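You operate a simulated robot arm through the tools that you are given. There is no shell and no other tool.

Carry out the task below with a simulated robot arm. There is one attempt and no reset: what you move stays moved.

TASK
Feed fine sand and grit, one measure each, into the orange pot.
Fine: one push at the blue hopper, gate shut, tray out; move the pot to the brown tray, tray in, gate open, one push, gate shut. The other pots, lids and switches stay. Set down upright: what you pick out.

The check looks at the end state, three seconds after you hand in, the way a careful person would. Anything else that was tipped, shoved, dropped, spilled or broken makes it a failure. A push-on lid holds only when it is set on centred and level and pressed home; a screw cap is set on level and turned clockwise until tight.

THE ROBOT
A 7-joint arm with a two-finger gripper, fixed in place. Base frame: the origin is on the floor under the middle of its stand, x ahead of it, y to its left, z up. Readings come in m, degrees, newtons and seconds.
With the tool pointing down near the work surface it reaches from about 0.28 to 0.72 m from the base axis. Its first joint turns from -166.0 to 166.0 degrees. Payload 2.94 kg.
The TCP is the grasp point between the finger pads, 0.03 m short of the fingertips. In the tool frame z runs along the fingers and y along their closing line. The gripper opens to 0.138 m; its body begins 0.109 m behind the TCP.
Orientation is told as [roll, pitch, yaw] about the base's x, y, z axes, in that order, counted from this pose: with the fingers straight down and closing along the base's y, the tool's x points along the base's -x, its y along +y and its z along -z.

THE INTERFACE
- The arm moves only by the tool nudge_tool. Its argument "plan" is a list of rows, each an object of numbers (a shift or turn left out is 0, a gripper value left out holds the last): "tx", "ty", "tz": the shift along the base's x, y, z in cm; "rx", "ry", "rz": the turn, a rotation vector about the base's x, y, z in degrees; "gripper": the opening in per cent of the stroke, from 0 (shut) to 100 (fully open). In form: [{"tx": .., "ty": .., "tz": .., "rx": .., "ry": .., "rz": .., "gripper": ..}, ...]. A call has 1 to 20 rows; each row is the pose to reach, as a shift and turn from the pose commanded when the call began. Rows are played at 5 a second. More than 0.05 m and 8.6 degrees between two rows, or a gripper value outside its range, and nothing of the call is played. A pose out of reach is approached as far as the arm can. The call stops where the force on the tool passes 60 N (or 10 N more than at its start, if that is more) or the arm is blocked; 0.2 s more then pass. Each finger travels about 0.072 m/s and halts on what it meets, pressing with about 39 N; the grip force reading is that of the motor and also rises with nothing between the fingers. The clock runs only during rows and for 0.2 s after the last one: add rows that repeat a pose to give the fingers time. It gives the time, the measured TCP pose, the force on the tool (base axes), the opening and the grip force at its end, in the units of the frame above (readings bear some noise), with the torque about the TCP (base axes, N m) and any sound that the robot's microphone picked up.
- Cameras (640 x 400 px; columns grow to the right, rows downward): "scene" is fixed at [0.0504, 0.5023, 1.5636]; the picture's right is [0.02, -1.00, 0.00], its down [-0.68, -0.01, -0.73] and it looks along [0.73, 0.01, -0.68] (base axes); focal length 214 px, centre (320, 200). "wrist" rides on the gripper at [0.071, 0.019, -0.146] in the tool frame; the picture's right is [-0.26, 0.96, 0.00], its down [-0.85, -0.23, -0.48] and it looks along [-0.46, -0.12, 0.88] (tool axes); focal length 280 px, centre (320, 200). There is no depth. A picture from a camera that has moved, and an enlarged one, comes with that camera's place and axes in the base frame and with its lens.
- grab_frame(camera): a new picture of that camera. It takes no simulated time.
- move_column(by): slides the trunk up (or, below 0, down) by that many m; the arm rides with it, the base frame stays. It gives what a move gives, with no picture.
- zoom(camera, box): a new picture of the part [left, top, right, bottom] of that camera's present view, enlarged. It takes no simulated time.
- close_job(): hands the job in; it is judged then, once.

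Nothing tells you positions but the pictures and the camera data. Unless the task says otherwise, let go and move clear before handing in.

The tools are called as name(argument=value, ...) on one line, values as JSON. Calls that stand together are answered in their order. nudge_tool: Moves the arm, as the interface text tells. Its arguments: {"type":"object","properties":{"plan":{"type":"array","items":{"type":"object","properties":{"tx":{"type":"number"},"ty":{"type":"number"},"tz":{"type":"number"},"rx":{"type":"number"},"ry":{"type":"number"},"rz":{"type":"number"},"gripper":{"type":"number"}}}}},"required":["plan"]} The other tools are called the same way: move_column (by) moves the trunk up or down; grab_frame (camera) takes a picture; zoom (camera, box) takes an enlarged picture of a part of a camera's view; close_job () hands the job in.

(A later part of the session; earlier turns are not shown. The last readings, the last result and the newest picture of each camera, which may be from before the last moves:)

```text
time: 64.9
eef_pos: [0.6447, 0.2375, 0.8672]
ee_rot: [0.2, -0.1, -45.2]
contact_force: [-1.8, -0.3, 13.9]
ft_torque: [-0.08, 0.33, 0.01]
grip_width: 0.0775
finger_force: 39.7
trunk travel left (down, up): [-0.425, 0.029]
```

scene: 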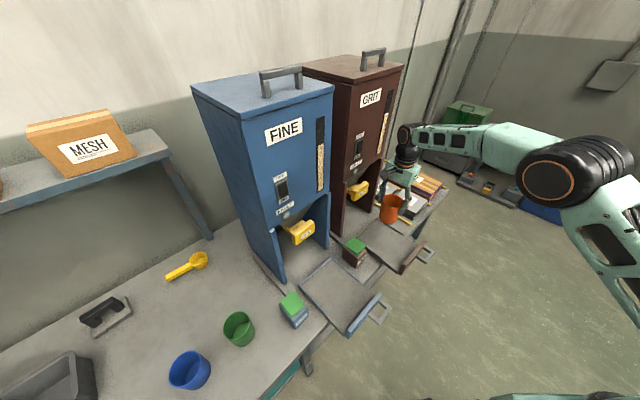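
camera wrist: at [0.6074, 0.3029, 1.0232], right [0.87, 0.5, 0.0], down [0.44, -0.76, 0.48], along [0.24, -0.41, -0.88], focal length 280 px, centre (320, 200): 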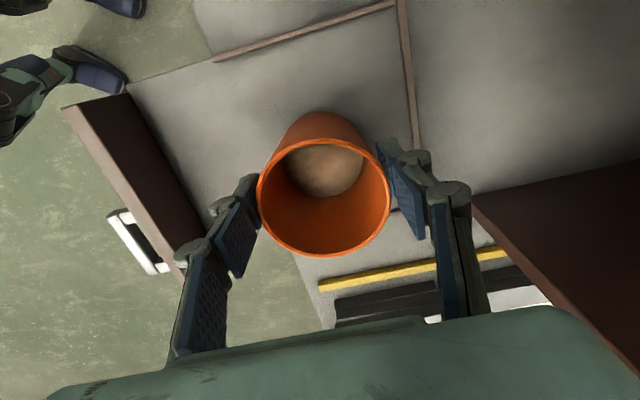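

The pot is seated on the brown tray (contact force rose). I'll ease the pressure off and open the fingers gradually.

nudge_tool(plan=[{"tz": 0.15, "gripper": 0}, {"tz": 0.18, "gripper": 0}, {"tz": 0.18, "gripper": 58}, {"tz": 0.18, "gripper": 62}, {"tz": 0.18, "gripper": 68}, {"tz": 0.18, "gripper": 75}, {"tz": 0.18, "gripper": 82}, {"tz": 0.18, "gripper": 87}, {"tz": 0.18, "gripper": 87}])

grab_frame(camera="wrist")

zoom(camera="scene", box=[360, 200, 430, 270])

```text
time: 66.9
eef_pos: [0.6444, 0.2382, 0.8672]
ee_rot: [0.0, -0.2, -45.1]
contact_force: [0.0, -0.2, 0.8]
ft_torque: [-0.01, 0.05, -0.01]
grip_width: 0.1202
finger_force: 0.0
trunk travel left (down, up): [-0.425, 0.029]
```

```text
taken
camera wrist: at [0.6078, 0.3026, 1.0134], right [0.87, 0.5, 0.0], down [0.44, -0.76, 0.48], along [0.24, -0.41, -0.88], focal length 280 px, centre (320, 200)
```

wrist: 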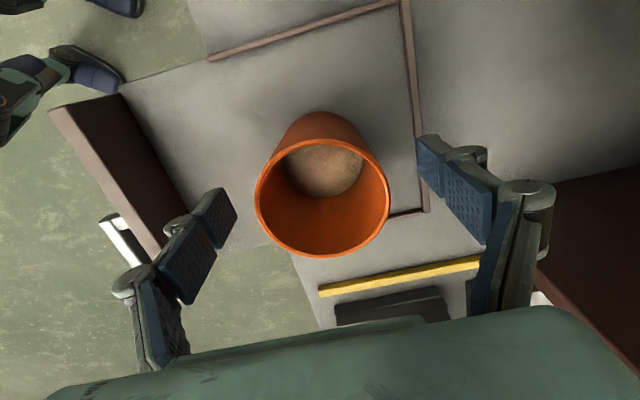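

```text
5.71 times, centred on (395, 235) of scene
camera zoom: at [0.0504, 0.5023, 1.5636], right [0.02, -1.0, 0.0], down [-0.68, -0.01, -0.73], along [0.73, 0.01, -0.68], focal length 1226 px, centre (-109, 0)
```

zoom: 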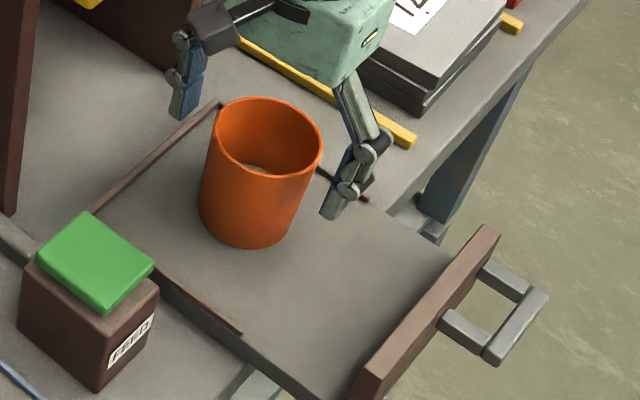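

nudge_tool(plan=[{"tz": 1}, {"tz": 3}, {"tz": 6}, {"tz": 9.5}, {"tz": 13}, {"tz": 16}, {"tz": 16}])

grab_frame(camera="wrist")

zoom(camera="scene", box=[340, 180, 450, 280])

```text
time: 68.5
eef_pos: [0.6454, 0.2355, 1.0278]
ee_rot: [-0.2, -0.1, -45.0]
contact_force: [-0.3, 0.4, 0.5]
ft_torque: [0.0, -0.01, 0.01]
grip_width: 0.1203
finger_force: 0.1
trunk travel left (down, up): [-0.425, 0.029]
```

```text
taken
camera wrist: at [0.6083, 0.301, 1.1734], right [0.87, 0.5, 0.0], down [0.44, -0.76, 0.48], along [0.24, -0.41, -0.88], focal length 280 px, centre (320, 200)
```

wrist: 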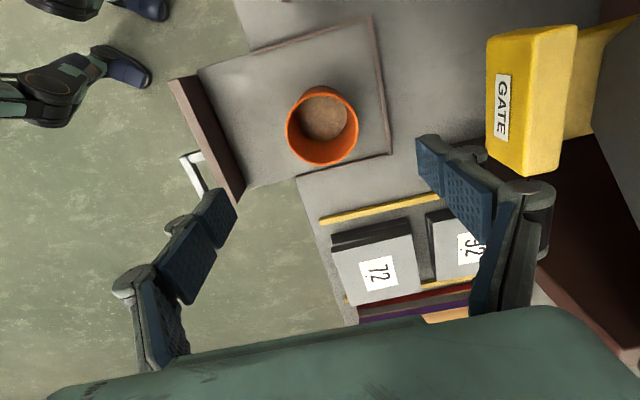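

```text
4.00 times, centred on (395, 230) of scene
camera zoom: at [0.0504, 0.5023, 1.5636], right [0.02, -1.0, 0.0], down [-0.68, -0.01, -0.73], along [0.73, 0.01, -0.68], focal length 858 px, centre (20, 80)
```

zoom: 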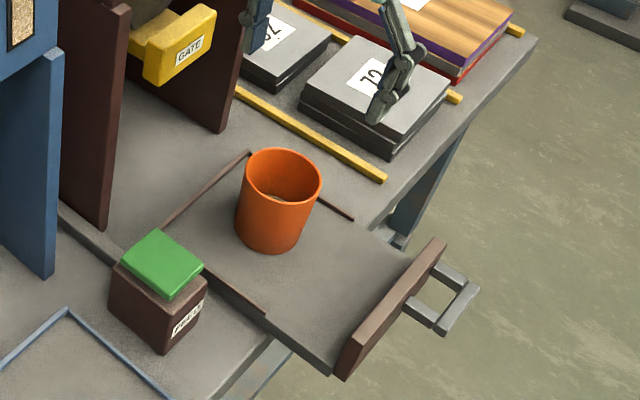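

The pot sits centred on the brown tray. Next I'll back away, turn the wrist 90° back, close the fingers and get in front of the brown tray's front plate to push it in.

nudge_tool(plan=[{"tx": -1, "ty": -1, "tz": 1.5, "gripper": 60}, {"tx": -3, "ty": -2.5, "tz": 3, "gripper": 30}, {"tx": -6, "ty": -5, "tz": 3, "gripper": 0}, {"tx": -9, "ty": -7.5, "tz": 3, "gripper": 0}, {"tx": -12, "ty": -10, "tz": 3, "gripper": 0}, {"tx": -15, "ty": -12, "tz": 3, "gripper": 0}, {"tx": -15, "ty": -12, "tz": 3, "gripper": 0}, {"tx": -15, "ty": -12, "tz": 3, "gripper": 0}])

nudge_tool(plan=[{"rz": 8}, {"rz": 16}, {"rz": 24}, {"rz": 32}, {"rz": 40}, {"rz": 48}, {"rz": 56}, {"rz": 64}, {"rz": 72}, {"rz": 80}, {"rz": 88}, {"rz": 90}, {"rz": 90}])

grab_frame(camera="wrist")

grab_frame(camera="scene")

```text
time: 70.3
eef_pos: [0.4948, 0.1156, 1.0565]
ee_rot: [-0.2, 0.0, -45.1]
contact_force: [-0.2, -0.2, 0.8]
ft_torque: [0.0, 0.0, 0.0]
grip_width: 0.0
finger_force: 28.4
trunk travel left (down, up): [-0.425, 0.029]
```

```text
time: 73.1
eef_pos: [0.4949, 0.1177, 1.0582]
ee_rot: [-0.2, 0.1, 45.0]
contact_force: [-1.2, -0.7, -0.6]
ft_torque: [0.01, 0.01, 0.0]
grip_width: 0.0001
finger_force: 28.8
trunk travel left (down, up): [-0.425, 0.029]
```

```text
taken
camera wrist: at [0.4304, 0.0821, 1.2037], right [-0.5, 0.87, 0.0], down [0.76, 0.44, 0.48], along [0.41, 0.24, -0.88], focal length 280 px, centre (320, 200)
```

wrist: 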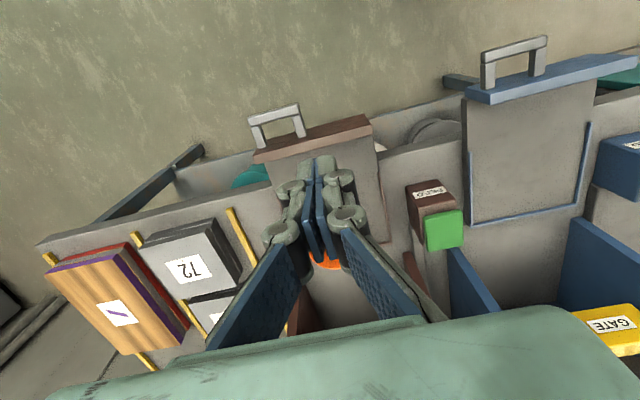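

```text
taken
```

scene: 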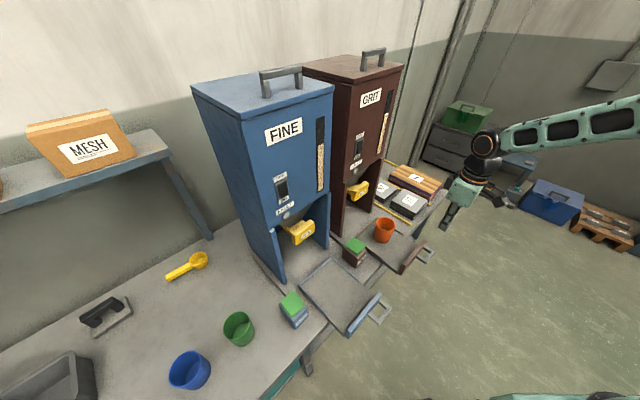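

zoom(camera="wrist", box=[220, 80, 400, 190])

```text
3.56 times, centred on (310, 135) of wrist
camera zoom: at [0.4304, 0.0821, 1.2037], right [-0.5, 0.87, 0.0], down [0.76, 0.44, 0.48], along [0.41, 0.24, -0.88], focal length 997 px, centre (356, 431)
```

zoom: 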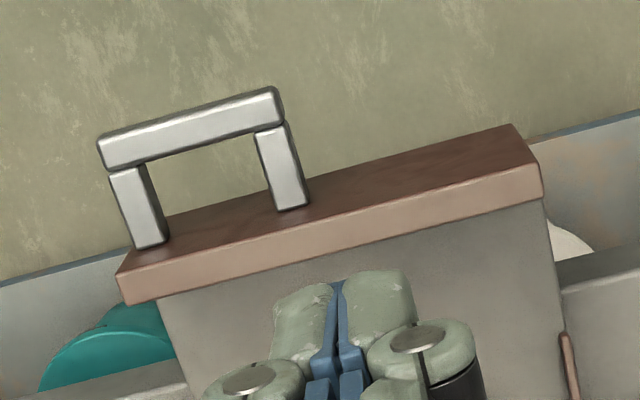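

nudge_tool(plan=[{"tx": -0.7, "ty": -0.5, "tz": -1, "rx": 5.3, "ry": -5.3}, {"tx": -1.4, "ty": -1.0, "tz": -3, "rx": 10.6, "ry": -10.6}, {"tx": -2.1, "ty": -1.5, "tz": -5, "rx": 15.9, "ry": -15.9}, {"tx": -2.7, "ty": -2.0, "tz": -7, "rx": 21.2, "ry": -21.2}, {"tx": -2.7, "ty": -2.0, "tz": -10, "rx": 21.2, "ry": -21.2}, {"tx": -2.7, "ty": -2.0, "tz": -13, "rx": 21.2, "ry": -21.2}, {"tx": -2.7, "ty": -2.0, "tz": -13, "rx": 21.2, "ry": -21.2}])

grab_frame(camera="wrist")

grab_frame(camera="scene")

```text
time: 74.7
eef_pos: [0.4696, 0.0993, 0.9259]
ee_rot: [-0.1, -30.1, 45.0]
contact_force: [0.0, -0.1, 0.4]
ft_torque: [0.02, -0.02, -0.01]
grip_width: 0.0
finger_force: 28.6
trunk travel left (down, up): [-0.425, 0.029]
```

```text
taken
camera wrist: at [0.3598, 0.0186, 1.0175], right [-0.52, 0.84, 0.13], down [0.51, 0.19, 0.84], along [0.68, 0.5, -0.53], focal length 280 px, centre (320, 200)
```

wrist: 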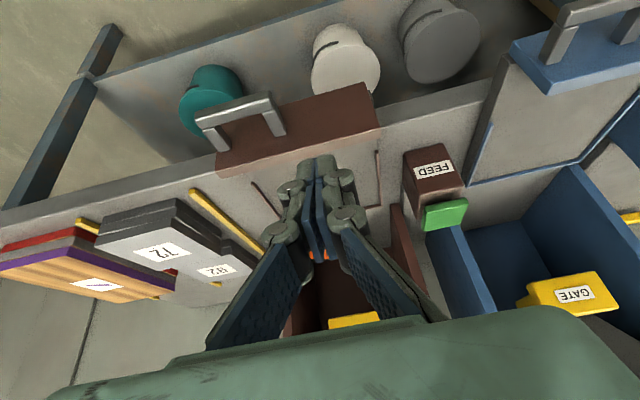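

```text
taken
```

scene: 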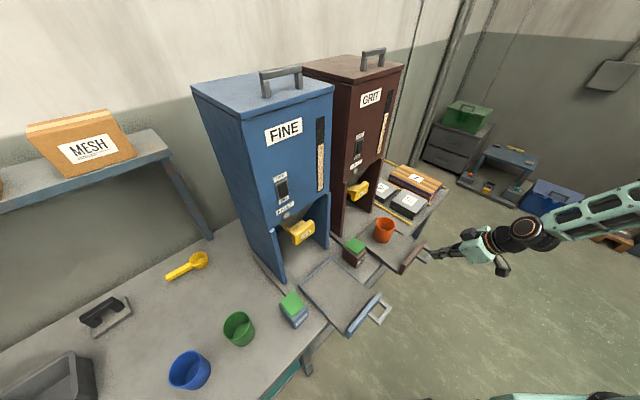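

nudge_tool(plan=[{"tz": -3}, {"tz": -6}, {"tz": -9}, {"tz": -10.5}, {"tz": -10.5}])

grab_frame(camera="wrist")

zoom(camera="scene", box=[340, 180, 500, 290])

```text
time: 75.9
eef_pos: [0.468, 0.0986, 0.8222]
ee_rot: [0.0, -29.9, 45.0]
contact_force: [0.6, 0.3, -0.2]
ft_torque: [-0.02, 0.03, 0.0]
grip_width: 0.0001
finger_force: 28.5
trunk travel left (down, up): [-0.425, 0.029]
```

```text
taken
camera wrist: at [0.3583, 0.0178, 0.913], right [-0.52, 0.84, 0.13], down [0.51, 0.19, 0.84], along [0.68, 0.5, -0.53], focal length 280 px, centre (320, 200)
```

wrist: 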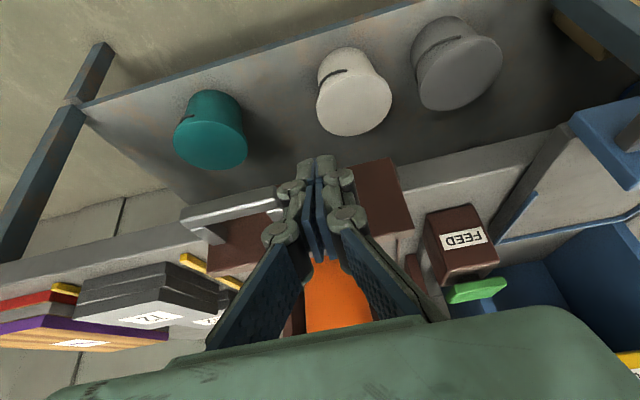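

```text
3.64 times, centred on (420, 235) of scene
camera zoom: at [0.0504, 0.5023, 1.5636], right [0.02, -1.0, 0.0], down [-0.68, -0.01, -0.73], along [0.73, 0.01, -0.68], focal length 780 px, centre (-44, 73)
```

zoom: 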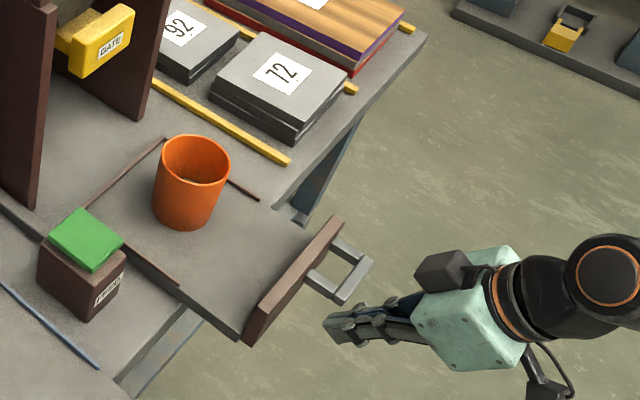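

nudge_tool(plan=[{"tx": 0.7, "ty": 0.7}, {"tx": 1.4, "ty": 1.4}, {"tx": 2.0, "ty": 2.0}, {"tx": 2.4, "ty": 2.4}, {"tx": 2.7, "ty": 2.7}, {"tx": 3.0, "ty": 3.0}, {"tx": 3.0, "ty": 3.0}])

zoom(camera="scene", box=[360, 190, 460, 280])

zoom(camera="wrist", box=[200, 120, 440, 270])

```text
time: 77.5
eef_pos: [0.4978, 0.1283, 0.8212]
ee_rot: [0.0, -30.0, 44.9]
contact_force: [-1.0, -1.5, 0.4]
ft_torque: [-0.04, 0.04, 0.02]
grip_width: 0.0058
finger_force: 28.8
trunk travel left (down, up): [-0.425, 0.029]
```

```text
4.44 times, centred on (410, 235) of scene
camera zoom: at [0.0504, 0.5023, 1.5636], right [0.02, -1.0, 0.0], down [-0.68, -0.01, -0.73], along [0.73, 0.01, -0.68], focal length 953 px, centre (-80, 44)
```

zoom: 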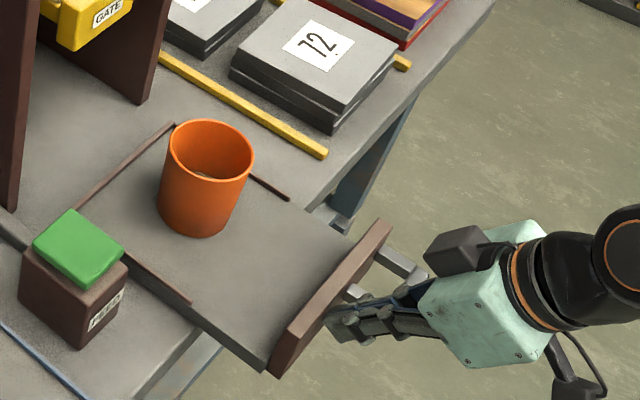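

```text
2.67 times, centred on (320, 195) of wrist
camera zoom: at [0.3888, 0.0479, 0.9135], right [-0.52, 0.84, 0.13], down [0.51, 0.19, 0.84], along [0.68, 0.5, -0.53], focal length 748 px, centre (320, 213)
```

zoom: 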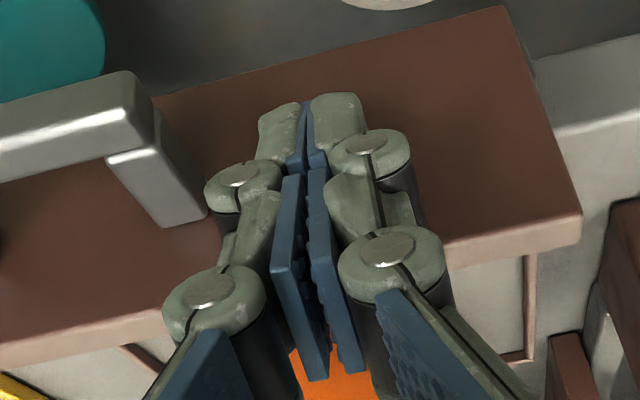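

Contact with the plate. I'll push the tray in slowly, watching the pot.

nudge_tool(plan=[{"tx": 0.1, "ty": 0.1}, {"tx": 0.3, "ty": 0.3}, {"tx": 0.6, "ty": 0.6}, {"tx": 1.0, "ty": 1.0}, {"tx": 1.4, "ty": 1.4}, {"tx": 1.8, "ty": 1.8}, {"tx": 2.2, "ty": 2.2}, {"tx": 2.6, "ty": 2.6}, {"tx": 3.0, "ty": 3.0}, {"tx": 3.4, "ty": 3.4}, {"tx": 3.8, "ty": 3.8}, {"tx": 4.2, "ty": 4.2}, {"tx": 4.6, "ty": 4.6}, {"tx": 5.0, "ty": 5.0}, {"tx": 5.3, "ty": 5.3}, {"tx": 5.5, "ty": 5.5}, {"tx": 5.6, "ty": 5.6}])

zoom(camera="scene", box=[340, 160, 460, 280])

grab_frame(camera="wrist")

```text
time: 81.1
eef_pos: [0.5534, 0.1836, 0.8217]
ee_rot: [0.0, -30.0, 45.0]
contact_force: [-1.2, -0.5, 1.4]
ft_torque: [0.01, 0.0, 0.01]
grip_width: 0.0061
finger_force: 28.6
trunk travel left (down, up): [-0.425, 0.029]
```

```text
3.33 times, centred on (400, 220) of scene
camera zoom: at [0.0504, 0.5023, 1.5636], right [0.02, -1.0, 0.0], down [-0.68, -0.01, -0.73], along [0.73, 0.01, -0.68], focal length 715 px, centre (53, 133)
```

zoom: 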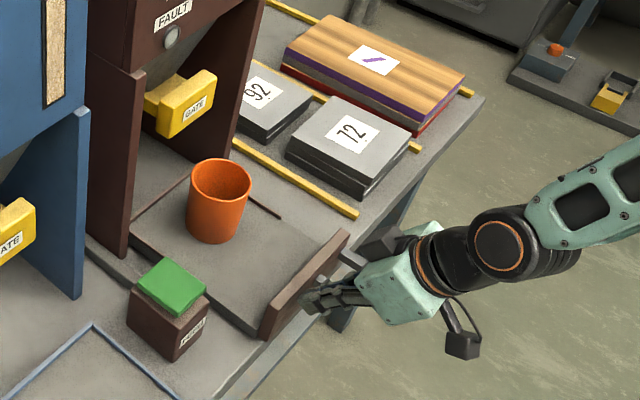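

```text
taken
camera wrist: at [0.4447, 0.1034, 0.9133], right [-0.52, 0.84, 0.13], down [0.51, 0.19, 0.84], along [0.68, 0.5, -0.53], focal length 280 px, centre (320, 200)
```

wrist: 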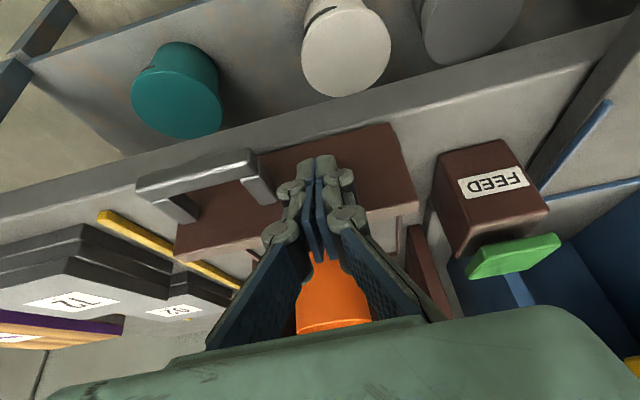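

nudge_tool(plan=[{"tx": 0.1, "ty": 0.1}, {"tx": 0.3, "ty": 0.3}, {"tx": 0.6, "ty": 0.6}, {"tx": 1.0, "ty": 1.0}, {"tx": 1.4, "ty": 1.4}, {"tx": 1.8, "ty": 1.8}, {"tx": 2.2, "ty": 2.2}, {"tx": 2.6, "ty": 2.6}, {"tx": 3.0, "ty": 3.0}, {"tx": 3.4, "ty": 3.4}, {"tx": 3.8, "ty": 3.8}, {"tx": 4.2, "ty": 4.2}, {"tx": 4.6, "ty": 4.6}, {"tx": 5.0, "ty": 5.0}, {"tx": 5.4, "ty": 5.4}, {"tx": 5.8, "ty": 5.8}, {"tx": 6.2, "ty": 6.2}, {"tx": 6.5, "ty": 6.5}, {"tx": 6.7, "ty": 6.7}, {"tx": 6.8, "ty": 6.8}])

zoom(camera="scene", box=[330, 150, 450, 270])

grab_frame(camera="wrist")

```text
time: 85.3
eef_pos: [0.6224, 0.2513, 0.8223]
ee_rot: [-0.1, -30.1, 44.9]
contact_force: [-0.2, -2.2, 0.7]
ft_torque: [0.0, 0.0, 0.02]
grip_width: 0.0058
finger_force: 28.7
trunk travel left (down, up): [-0.425, 0.029]
```

```text
3.33 times, centred on (390, 210) of scene
camera zoom: at [0.0504, 0.5023, 1.5636], right [0.02, -1.0, 0.0], down [-0.68, -0.01, -0.73], along [0.73, 0.01, -0.68], focal length 715 px, centre (87, 167)
```

zoom: 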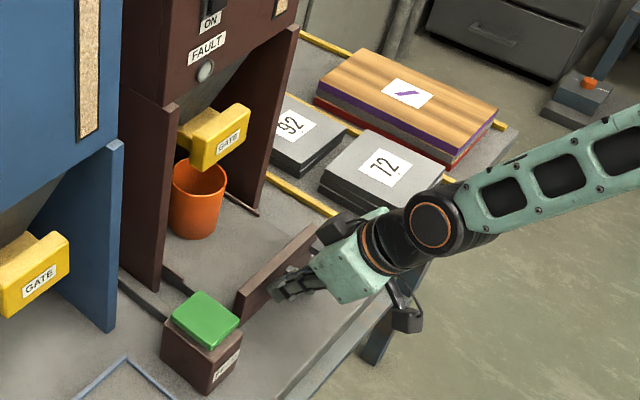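

```text
taken
camera wrist: at [0.5127, 0.1712, 0.9131], right [-0.52, 0.84, 0.13], down [0.51, 0.19, 0.84], along [0.68, 0.5, -0.53], focal length 280 px, centre (320, 200)
```

wrist: 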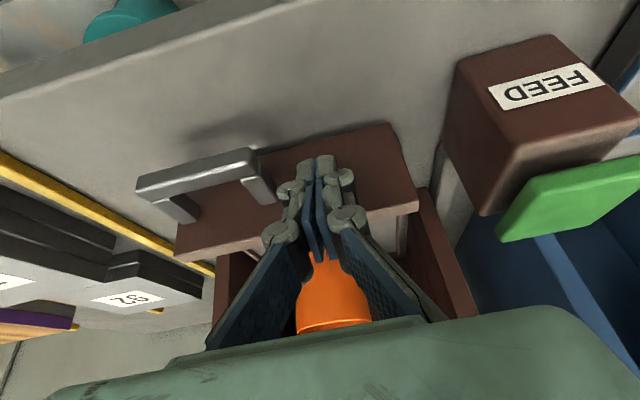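

nudge_tool(plan=[{"tx": 0.15, "ty": 0.15}, {"tx": 0.4, "ty": 0.4}, {"tx": 0.7, "ty": 0.7}, {"tx": 1.0, "ty": 1.0}, {"tx": 1.3, "ty": 1.3}, {"tx": 1.6, "ty": 1.6}, {"tx": 1.9, "ty": 1.9}, {"tx": 2.2, "ty": 2.2}, {"tx": 2.4, "ty": 2.4}, {"tx": 2.6, "ty": 2.6}, {"tx": 2.7, "ty": 2.7}, {"tx": 2.7, "ty": 2.7}])

zoom(camera="scene", box=[330, 150, 450, 270])

```text
time: 87.9
eef_pos: [0.6494, 0.2785, 0.8222]
ee_rot: [-0.2, -30.1, 44.8]
contact_force: [0.2, -0.3, 0.8]
ft_torque: [-0.01, 0.01, 0.0]
grip_width: 0.0059
finger_force: 28.6
trunk travel left (down, up): [-0.425, 0.029]
```

```text
3.33 times, centred on (390, 210) of scene
camera zoom: at [0.0504, 0.5023, 1.5636], right [0.02, -1.0, 0.0], down [-0.68, -0.01, -0.73], along [0.73, 0.01, -0.68], focal length 715 px, centre (87, 167)
```

zoom: 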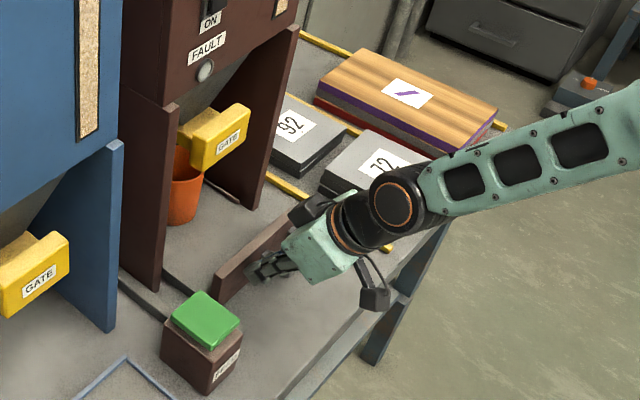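

nudge_tool(plan=[{"tx": 0.1, "ty": 0.1}, {"tx": 0.2, "ty": 0.2}, {"tx": 0.3, "ty": 0.3}, {"tx": 0.4, "ty": 0.4}, {"tx": 0.5, "ty": 0.5}, {"tx": 0.6, "ty": 0.6}, {"tx": 0.6, "ty": 0.6}])

zoom(camera="scene", box=[330, 150, 450, 270])

```text
time: 89.5
eef_pos: [0.6526, 0.2825, 0.8223]
ee_rot: [0.0, -29.9, 44.9]
contact_force: [-11.7, -12.2, 3.7]
ft_torque: [-0.15, 0.16, -0.03]
grip_width: 0.0059
finger_force: 28.4
trunk travel left (down, up): [-0.425, 0.029]
```

```text
3.33 times, centred on (390, 210) of scene
camera zoom: at [0.0504, 0.5023, 1.5636], right [0.02, -1.0, 0.0], down [-0.68, -0.01, -0.73], along [0.73, 0.01, -0.68], focal length 715 px, centre (87, 167)
```

zoom: 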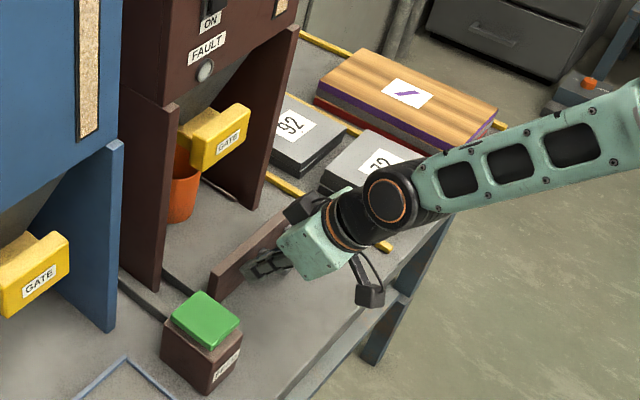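

The brown tray is home against its stop. I'll back off, rise to gate height and look at the brown gate block.

nudge_tool(plan=[{"tx": -1, "ty": -1}, {"tx": -3, "ty": -3}, {"tx": -6, "ty": -6, "tz": 2}, {"tx": -8, "ty": -8, "tz": 5}, {"tx": -10, "ty": -10, "tz": 8}, {"tx": -12, "ty": -12, "tz": 11, "gripper": 85}, {"tx": -12, "ty": -12, "tz": 14, "gripper": 85}, {"tx": -12, "ty": -12, "tz": 14, "gripper": 85}, {"tx": -12, "ty": -12, "tz": 14, "gripper": 85}, {"tx": -12, "ty": -12, "tz": 14, "gripper": 85}])

grab_frame(camera="wrist")

zoom(camera="scene", box=[330, 140, 450, 260])

```text
time: 91.7
eef_pos: [0.535, 0.1659, 0.9616]
ee_rot: [0.0, -30.0, 44.9]
contact_force: [0.0, 0.3, 0.2]
ft_torque: [-0.03, 0.02, 0.02]
grip_width: 0.1173
finger_force: 0.1
trunk travel left (down, up): [-0.425, 0.029]
```

```text
taken
camera wrist: at [0.4254, 0.0859, 1.0535], right [-0.52, 0.84, 0.13], down [0.51, 0.19, 0.84], along [0.68, 0.5, -0.53], focal length 280 px, centre (320, 200)
```

wrist: 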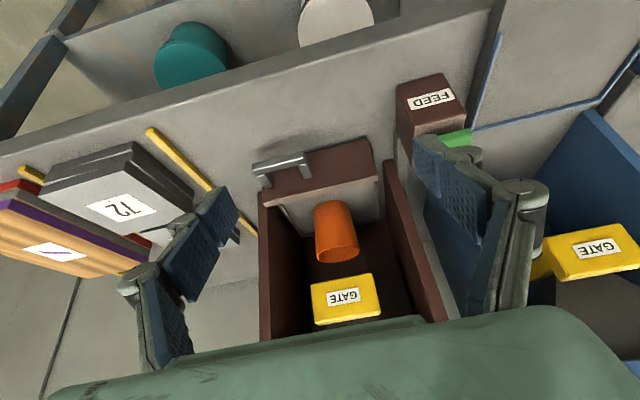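

```text
3.33 times, centred on (390, 200) of scene
camera zoom: at [0.0504, 0.5023, 1.5636], right [0.02, -1.0, 0.0], down [-0.68, -0.01, -0.73], along [0.73, 0.01, -0.68], focal length 715 px, centre (87, 200)
```

zoom: 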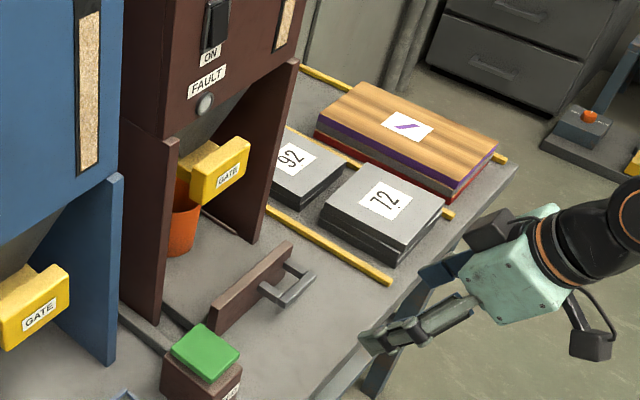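

zoom(camera="wrist", box=[250, 180, 450, 330])

```text
2.67 times, centred on (350, 255) of wrist
camera zoom: at [0.4254, 0.0859, 1.0535], right [-0.52, 0.84, 0.13], down [0.51, 0.19, 0.84], along [0.68, 0.5, -0.53], focal length 748 px, centre (240, 53)
```

zoom: 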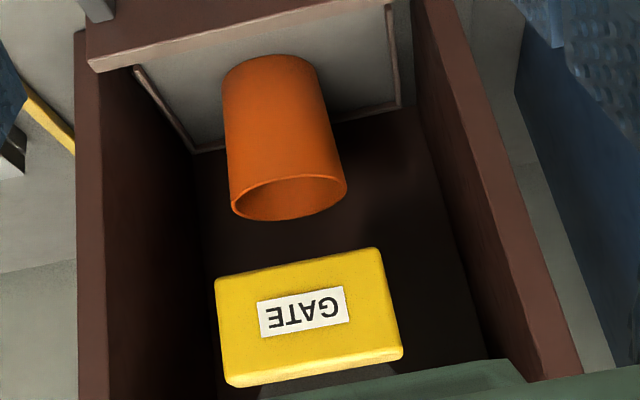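

The brown gate block spans about 9 cm (b = 0.243–0.333, z ≈ 0.965) with room for the fingers on both sides. I'll tilt to 45° and line up in front of it.

nudge_tool(plan=[{"tx": 2.2, "ty": 1.6, "tz": 0.5, "rx": 3.5, "ry": -3.5}, {"tx": 4.5, "ty": 3.2, "tz": 1, "rx": 7.1, "ry": -7.1}, {"tx": 6.8, "ty": 4.9, "tz": 1, "rx": 10.6, "ry": -10.6}, {"tx": 9.0, "ty": 6.5, "tz": 1, "rx": 10.6, "ry": -10.6}, {"tx": 11.3, "ty": 8.1, "tz": 1, "rx": 10.6, "ry": -10.6}, {"tx": 13.5, "ty": 9.7, "tz": 1, "rx": 10.6, "ry": -10.6}, {"tx": 13.5, "ty": 9.7, "tz": 1, "rx": 10.6, "ry": -10.6}])

grab_frame(camera="wrist")

zoom(camera="scene", box=[330, 140, 450, 260])

```text
time: 93.3
eef_pos: [0.6689, 0.2624, 0.9733]
ee_rot: [0.0, -45.0, 45.0]
contact_force: [0.7, 0.4, 0.2]
ft_torque: [0.01, -0.04, -0.01]
grip_width: 0.1172
finger_force: 0.1
trunk travel left (down, up): [-0.425, 0.029]
```

```text
taken
camera wrist: at [0.5466, 0.1691, 1.0264], right [-0.55, 0.81, 0.18], down [0.35, 0.02, 0.94], along [0.76, 0.58, -0.3], focal length 280 px, centre (320, 200)
```

wrist: 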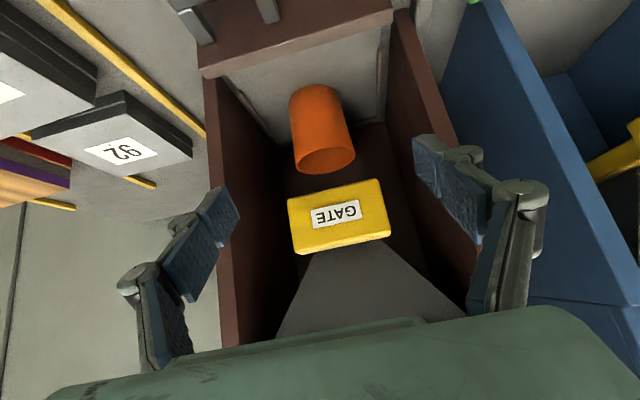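

```text
3.33 times, centred on (390, 200) of scene
camera zoom: at [0.0504, 0.5023, 1.5636], right [0.02, -1.0, 0.0], down [-0.68, -0.01, -0.73], along [0.73, 0.01, -0.68], focal length 715 px, centre (87, 200)
```

zoom: 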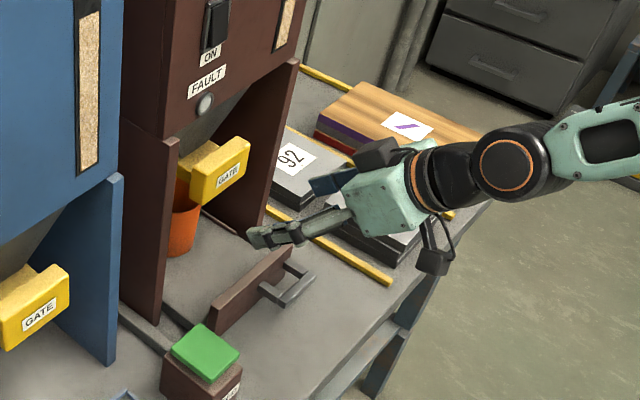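

nudge_tool(plan=[{"tx": 1.5, "ty": 1.5}, {"tx": 3.0, "ty": 3.0}, {"tx": 4.5, "ty": 4.5}, {"tx": 5.3, "ty": 5.3}, {"tx": 5.3, "ty": 5.3}])

grab_frame(camera="wrist")

zoom(camera="scene", box=[330, 140, 450, 260])

```text
time: 94.5
eef_pos: [0.724, 0.3167, 0.9724]
ee_rot: [-0.1, -44.9, 44.9]
contact_force: [-0.3, -0.6, 0.4]
ft_torque: [0.04, -0.05, 0.0]
grip_width: 0.1172
finger_force: 0.1
trunk travel left (down, up): [-0.425, 0.029]
```

```text
taken
camera wrist: at [0.6007, 0.2219, 1.026], right [-0.55, 0.81, 0.18], down [0.35, 0.02, 0.94], along [0.76, 0.58, -0.3], focal length 280 px, centre (320, 200)
```

wrist: 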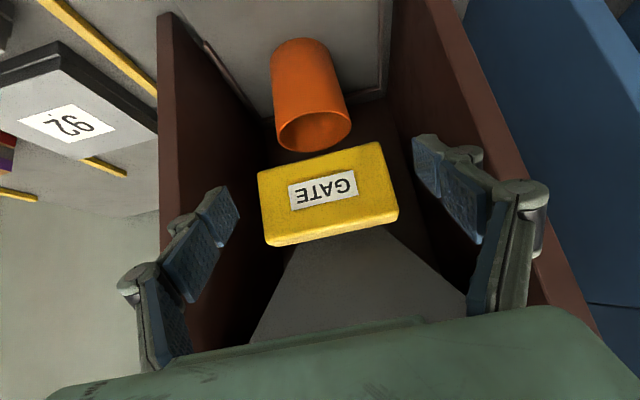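

```text
3.33 times, centred on (390, 200) of scene
camera zoom: at [0.0504, 0.5023, 1.5636], right [0.02, -1.0, 0.0], down [-0.68, -0.01, -0.73], along [0.73, 0.01, -0.68], focal length 715 px, centre (87, 200)
```

zoom: 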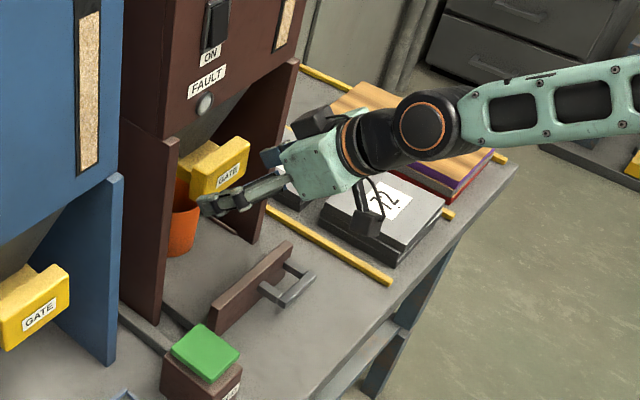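

nudge_tool(plan=[{"tx": 0.7, "ty": 0.7}, {"tx": 1.4, "ty": 1.4}, {"tx": 2.0, "ty": 2.0}, {"tx": 2.4, "ty": 2.4}, {"tx": 2.4, "ty": 2.4}])

grab_frame(camera="wrist")

zoom(camera="scene", box=[330, 140, 430, 240])

```text
time: 95.7
eef_pos: [0.7486, 0.3381, 0.973]
ee_rot: [0.1, -45.0, 44.9]
contact_force: [-0.1, 0.7, -0.3]
ft_torque: [0.0, -0.01, 0.01]
grip_width: 0.1172
finger_force: 0.1
trunk travel left (down, up): [-0.425, 0.029]
```

```text
taken
camera wrist: at [0.6247, 0.2454, 1.0259], right [-0.55, 0.81, 0.18], down [0.35, 0.02, 0.94], along [0.76, 0.58, -0.3], focal length 280 px, centre (320, 200)
```

wrist: 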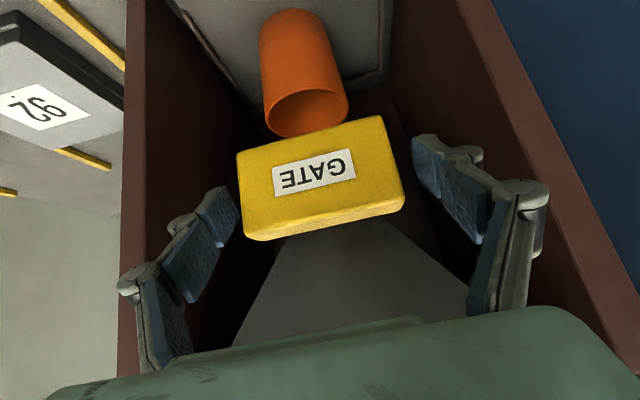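

```text
4.00 times, centred on (380, 190) of scene
camera zoom: at [0.0504, 0.5023, 1.5636], right [0.02, -1.0, 0.0], down [-0.68, -0.01, -0.73], along [0.73, 0.01, -0.68], focal length 858 px, centre (80, 240)
```

zoom: 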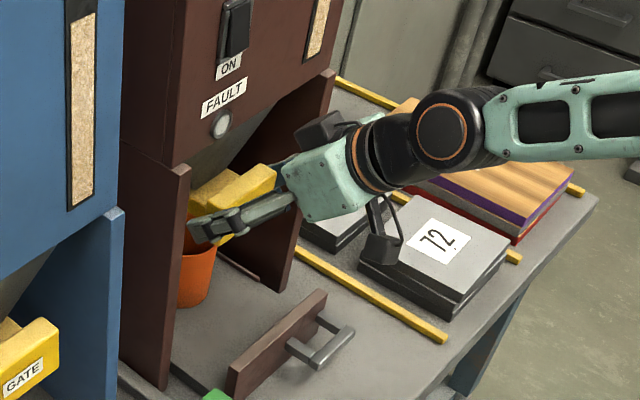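

The fingers straddle the gate block. I'll close on it and check the hold.

nudge_tool(plan=[{"gripper": 75}, {"gripper": 68}, {"gripper": 62}, {"gripper": 50}, {"gripper": 30}, {"gripper": 0}, {"gripper": 0}])

grab_frame(camera="wrist")

```text
time: 97.3
eef_pos: [0.7485, 0.3393, 0.9734]
ee_rot: [-0.1, -45.0, 45.0]
contact_force: [2.3, -3.9, 1.4]
ft_torque: [-0.41, -0.19, -0.22]
grip_width: 0.0911
finger_force: 45.3
trunk travel left (down, up): [-0.425, 0.029]
```

```text
taken
camera wrist: at [0.6251, 0.2445, 1.0261], right [-0.55, 0.81, 0.18], down [0.35, 0.02, 0.94], along [0.76, 0.58, -0.3], focal length 280 px, centre (320, 200)
```

wrist: 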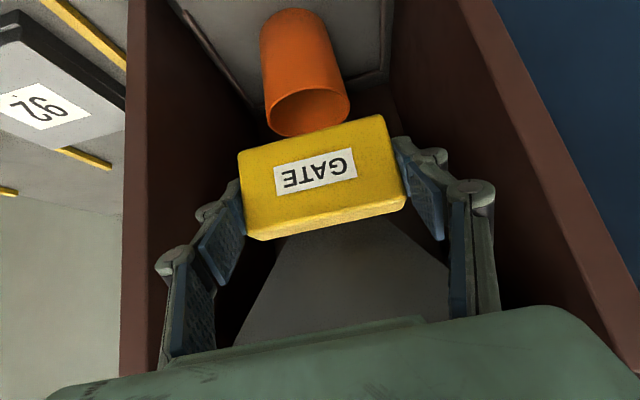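

Gripped at 9.1 cm. I'll pull the gate out slowly to its open stop.

nudge_tool(plan=[{"tx": -0.2, "ty": -0.2}, {"tx": -0.5, "ty": -0.5}, {"tx": -0.8, "ty": -0.8}, {"tx": -1.1, "ty": -1.1}, {"tx": -1.4, "ty": -1.4}, {"tx": -1.7, "ty": -1.7}, {"tx": -2.0, "ty": -2.0}, {"tx": -2.3, "ty": -2.3}, {"tx": -2.5, "ty": -2.5}, {"tx": -2.5, "ty": -2.5}])

grab_frame(camera="wrist")

zoom(camera="scene", box=[330, 140, 430, 240])

```text
time: 99.5
eef_pos: [0.7225, 0.3132, 0.9736]
ee_rot: [-0.1, -45.1, 44.9]
contact_force: [9.7, -8.5, 5.2]
ft_torque: [-0.57, -0.3, -0.12]
grip_width: 0.0914
finger_force: 45.1
trunk travel left (down, up): [-0.425, 0.029]
```

```text
taken
camera wrist: at [0.5998, 0.2194, 1.0259], right [-0.55, 0.81, 0.18], down [0.35, 0.02, 0.94], along [0.76, 0.58, -0.3], focal length 280 px, centre (320, 200)
```

wrist: 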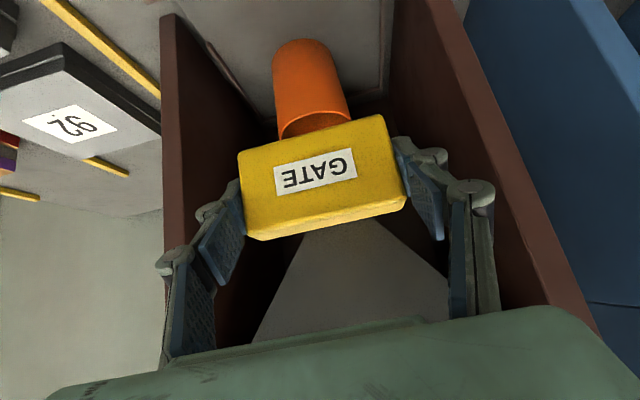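

```text
4.00 times, centred on (380, 190) of scene
camera zoom: at [0.0504, 0.5023, 1.5636], right [0.02, -1.0, 0.0], down [-0.68, -0.01, -0.73], along [0.73, 0.01, -0.68], focal length 858 px, centre (80, 240)
```

zoom: 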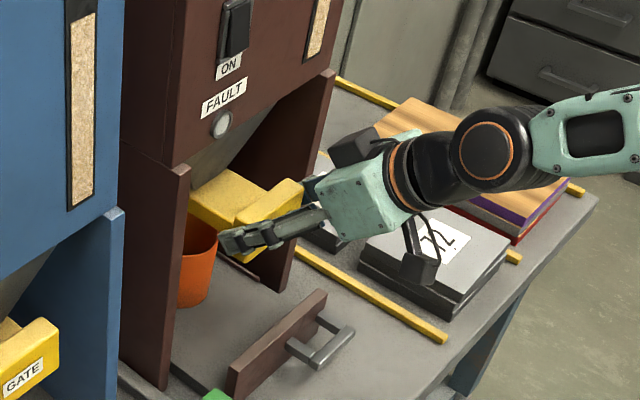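

nudge_tool(plan=[{"tx": 0.0, "ty": -0.2}, {"tx": -0.15, "ty": -0.35}, {"tx": -0.3, "ty": -0.5}, {"tx": -0.4, "ty": -0.6}, {"tx": -0.5, "ty": -0.7}, {"tx": -0.5, "ty": -0.7}])

zoom(camera="scene", box=[330, 140, 430, 240])

```text
time: 100.9
eef_pos: [0.7163, 0.3063, 0.9722]
ee_rot: [0.1, -45.0, 44.9]
contact_force: [4.5, -2.0, 3.7]
ft_torque: [0.59, -0.63, -0.18]
grip_width: 0.0912
finger_force: 45.0
trunk travel left (down, up): [-0.425, 0.029]
```

```text
4.00 times, centred on (380, 190) of scene
camera zoom: at [0.0504, 0.5023, 1.5636], right [0.02, -1.0, 0.0], down [-0.68, -0.01, -0.73], along [0.73, 0.01, -0.68], focal length 858 px, centre (80, 240)
```

zoom: 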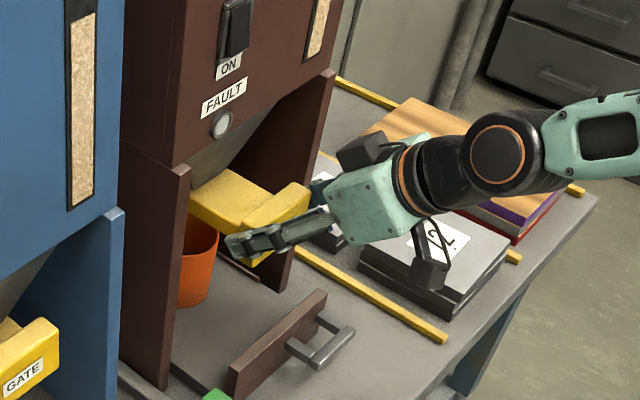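

nudge_tool(plan=[{"tx": -0.1, "ty": -0.1}, {"tx": -0.2, "ty": -0.2}, {"tx": -0.3, "ty": -0.3}, {"tx": -0.3, "ty": -0.3}])

grab_frame(camera="wrist")

```text
time: 101.9
eef_pos: [0.7163, 0.305, 0.9736]
ee_rot: [0.0, -45.2, 45.0]
contact_force: [16.0, 14.2, 2.5]
ft_torque: [1.1, 0.05, 0.26]
grip_width: 0.0914
finger_force: 44.7
trunk travel left (down, up): [-0.425, 0.029]
```

```text
taken
camera wrist: at [0.593, 0.212, 1.0256], right [-0.55, 0.81, 0.19], down [0.35, 0.02, 0.94], along [0.76, 0.58, -0.29], focal length 280 px, centre (320, 200)
```

wrist: 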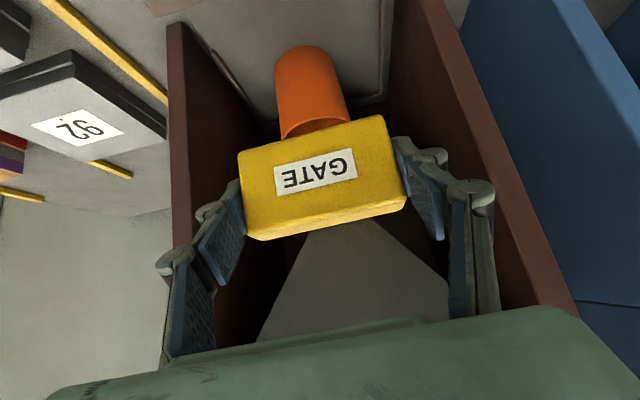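

The pull force jumped to 21 N, so the brown gate is at its open stop. I'll relax, let go and back away.

nudge_tool(plan=[{"tx": 0.2, "ty": 0.2, "gripper": 0}, {"tx": 0.25, "ty": 0.25, "gripper": 0}, {"tx": 0.25, "ty": 0.25, "gripper": 68}, {"tx": 0.25, "ty": 0.25, "gripper": 75}, {"tx": 0.25, "ty": 0.25, "gripper": 85}, {"tx": 0.25, "ty": 0.25, "gripper": 85}, {"tx": -1, "ty": -1}, {"tx": -3, "ty": -3}, {"tx": -6, "ty": -6}, {"tx": -9, "ty": -9}, {"tx": -12, "ty": -12, "tz": 1}, {"tx": -15, "ty": -15, "tz": 3}, {"tx": -15, "ty": -15, "tz": 3}])

grab_frame(camera="wrist")

zoom(camera="scene", box=[320, 130, 440, 250])

```text
time: 104.7
eef_pos: [0.5631, 0.155, 1.0029]
ee_rot: [0.1, -44.9, 44.9]
contact_force: [-0.3, 0.3, 0.0]
ft_torque: [0.01, 0.03, 0.0]
grip_width: 0.1172
finger_force: 0.0
trunk travel left (down, up): [-0.425, 0.029]
```

```text
taken
camera wrist: at [0.4399, 0.0613, 1.0564], right [-0.55, 0.81, 0.18], down [0.35, 0.02, 0.94], along [0.76, 0.58, -0.3], focal length 280 px, centre (320, 200)
```

wrist: 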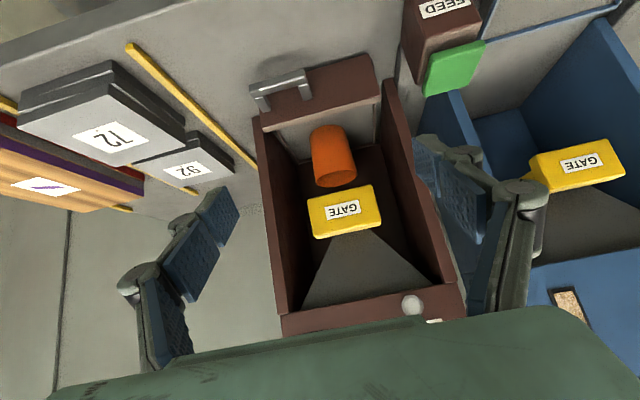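

```text
3.33 times, centred on (380, 190) of scene
camera zoom: at [0.0504, 0.5023, 1.5636], right [0.02, -1.0, 0.0], down [-0.68, -0.01, -0.73], along [0.73, 0.01, -0.68], focal length 715 px, centre (120, 233)
```

zoom: 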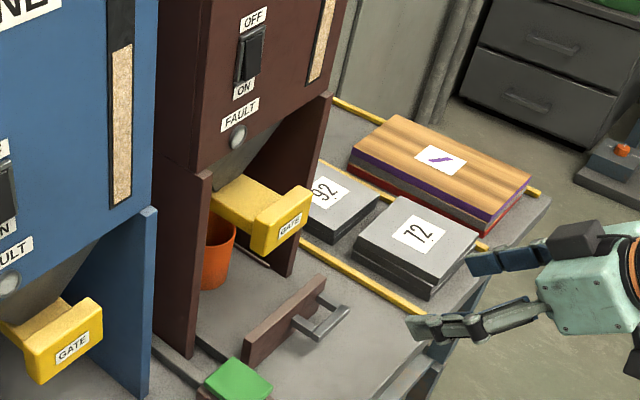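

The brown gate is open above the pot. I'll straighten the tool, close the fingers and move over the brown FEED button.

nudge_tool(plan=[{"rx": -5.3, "ry": 5.3, "tz": 1, "gripper": 40}, {"rx": -10.6, "ry": 10.6, "tz": 2, "gripper": 0}, {"rx": -15.9, "ry": 15.9, "tz": 3, "gripper": 0}, {"rx": -21.2, "ry": 21.2, "tz": 4, "gripper": 0}, {"rx": -26.5, "ry": 26.5, "tz": 4, "gripper": 0}, {"rx": -31.82, "ry": 31.82, "tz": 4, "gripper": 0}, {"rx": -31.82, "ry": 31.82, "tz": 4, "gripper": 0}])

```text
time: 106.3
eef_pos: [0.5652, 0.1541, 1.0428]
ee_rot: [-0.2, 0.1, 44.9]
contact_force: [0.0, -0.1, -0.1]
ft_torque: [-0.01, 0.0, -0.01]
grip_width: 0.0
finger_force: 28.2
trunk travel left (down, up): [-0.425, 0.029]
```

nudge_tool(plan=[{"tx": -1.5, "ty": 3.5}, {"tx": -3.0, "ty": 7.0}, {"tx": -4.5, "ty": 10.5}, {"tx": -5.6, "ty": 13.8}, {"tx": -6.7, "ty": 16.8}, {"tx": -6.7, "ty": 16.8, "tz": -4}, {"tx": -6.7, "ty": 16.8, "tz": -7}, {"tx": -6.7, "ty": 16.8, "tz": -7}])

grab_frame(camera="wrist")

grab_frame(camera="scene")

```text
time: 108.1
eef_pos: [0.4995, 0.3224, 0.9712]
ee_rot: [-0.1, -0.1, 45.0]
contact_force: [-0.9, 0.1, 0.7]
ft_torque: [0.01, 0.0, 0.01]
grip_width: 0.0
finger_force: 28.3
trunk travel left (down, up): [-0.425, 0.029]
```

```text
taken
camera wrist: at [0.434, 0.2873, 1.1176], right [-0.5, 0.87, 0.0], down [0.76, 0.44, 0.48], along [0.41, 0.24, -0.88], focal length 280 px, centre (320, 200)
```

wrist: 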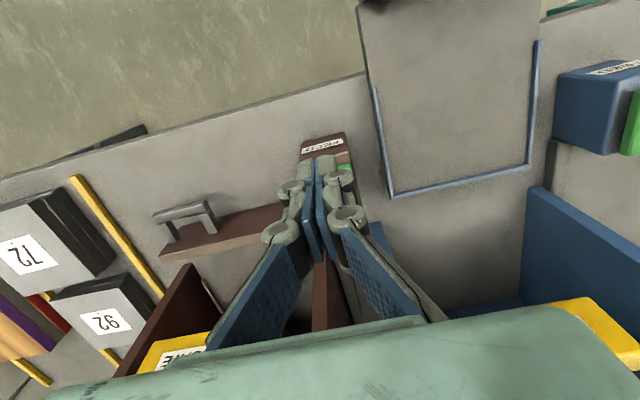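

```text
taken
```

scene: 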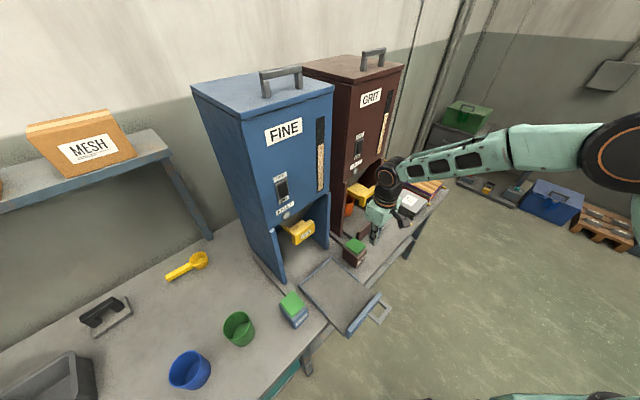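

nudge_tool(plan=[{"tx": 1.6, "ty": 1.5}, {"tx": 3.2, "ty": 3.0}, {"tx": 4.65, "ty": 4.46}, {"tx": 4.65, "ty": 4.46, "tz": -3}, {"tx": 4.65, "ty": 4.46, "tz": -6}, {"tx": 4.65, "ty": 4.46, "tz": -7.8}, {"tx": 4.65, "ty": 4.46, "tz": -7.8}])

zoom(camera="wrist", box=[250, 70, 378, 198])

zoom(camera="scene", box=[310, 190, 410, 280])

```text
time: 109.7
eef_pos: [0.5447, 0.3672, 0.8935]
ee_rot: [-0.1, -0.1, 45.1]
contact_force: [-0.6, 1.1, -1.2]
ft_torque: [-0.04, 0.0, 0.01]
grip_width: 0.0
finger_force: 28.7
trunk travel left (down, up): [-0.425, 0.029]
```

```text
3.12 times, centred on (314, 134) of wrist
camera zoom: at [0.4794, 0.331, 1.0399], right [-0.5, 0.87, 0.0], down [0.76, 0.44, 0.48], along [0.41, 0.24, -0.88], focal length 876 px, centre (339, 406)
```

zoom: 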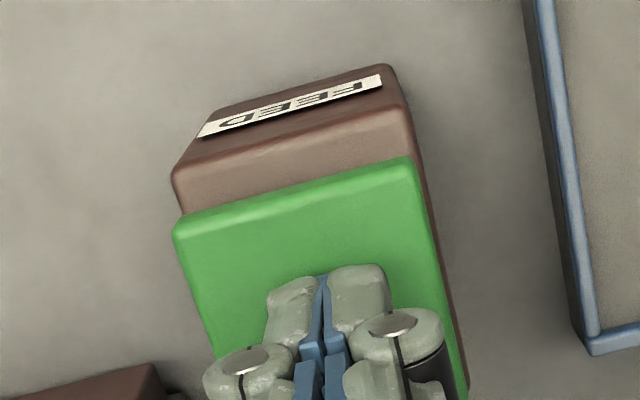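

```text
4.44 times, centred on (360, 235) of scene
camera zoom: at [0.0504, 0.5023, 1.5636], right [0.02, -1.0, 0.0], down [-0.68, -0.01, -0.73], along [0.73, 0.01, -0.68], focal length 953 px, centre (142, 44)
```

zoom: 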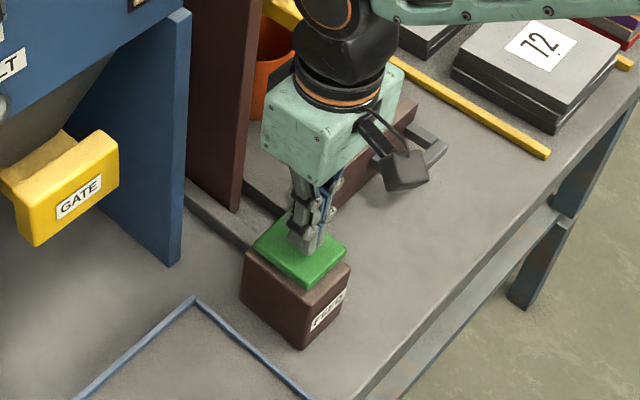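

The fingertips are centred over the brown button, matching the blue press. I'll press slowly until it clicks.

nudge_tool(plan=[{"tz": -0.4}, {"tz": -0.8}, {"tz": -1.1}, {"tz": -1.3}, {"tz": -1.5}])

```text
time: 110.9
eef_pos: [0.5438, 0.3661, 0.8792]
ee_rot: [0.0, -0.1, 44.9]
contact_force: [0.5, 1.0, 1.4]
ft_torque: [0.02, 0.04, 0.02]
grip_width: 0.0059
finger_force: 28.8
trunk travel left (down, up): [-0.425, 0.029]
```

nudge_tool(plan=[{"tz": -0.1}, {"tz": -0.2}, {"tz": -0.2}])

```text
time: 111.7
eef_pos: [0.5435, 0.3671, 0.8774]
ee_rot: [-0.2, -0.1, 44.9]
contact_force: [1.4, 0.4, 2.7]
ft_torque: [-0.01, -0.02, -0.01]
grip_width: 0.0063
finger_force: 28.8
trunk travel left (down, up): [-0.425, 0.029]
```

nudge_tool(plan=[{"tz": -0.1}, {"tz": -0.2}, {"tz": -0.2}])

```text
time: 112.5
eef_pos: [0.5438, 0.3667, 0.8754]
ee_rot: [-0.2, -0.1, 44.8]
contact_force: [-0.2, 1.6, 3.1]
ft_torque: [0.03, -0.04, -0.03]
grip_width: 0.0057
finger_force: 28.4
trunk travel left (down, up): [-0.425, 0.029]
```

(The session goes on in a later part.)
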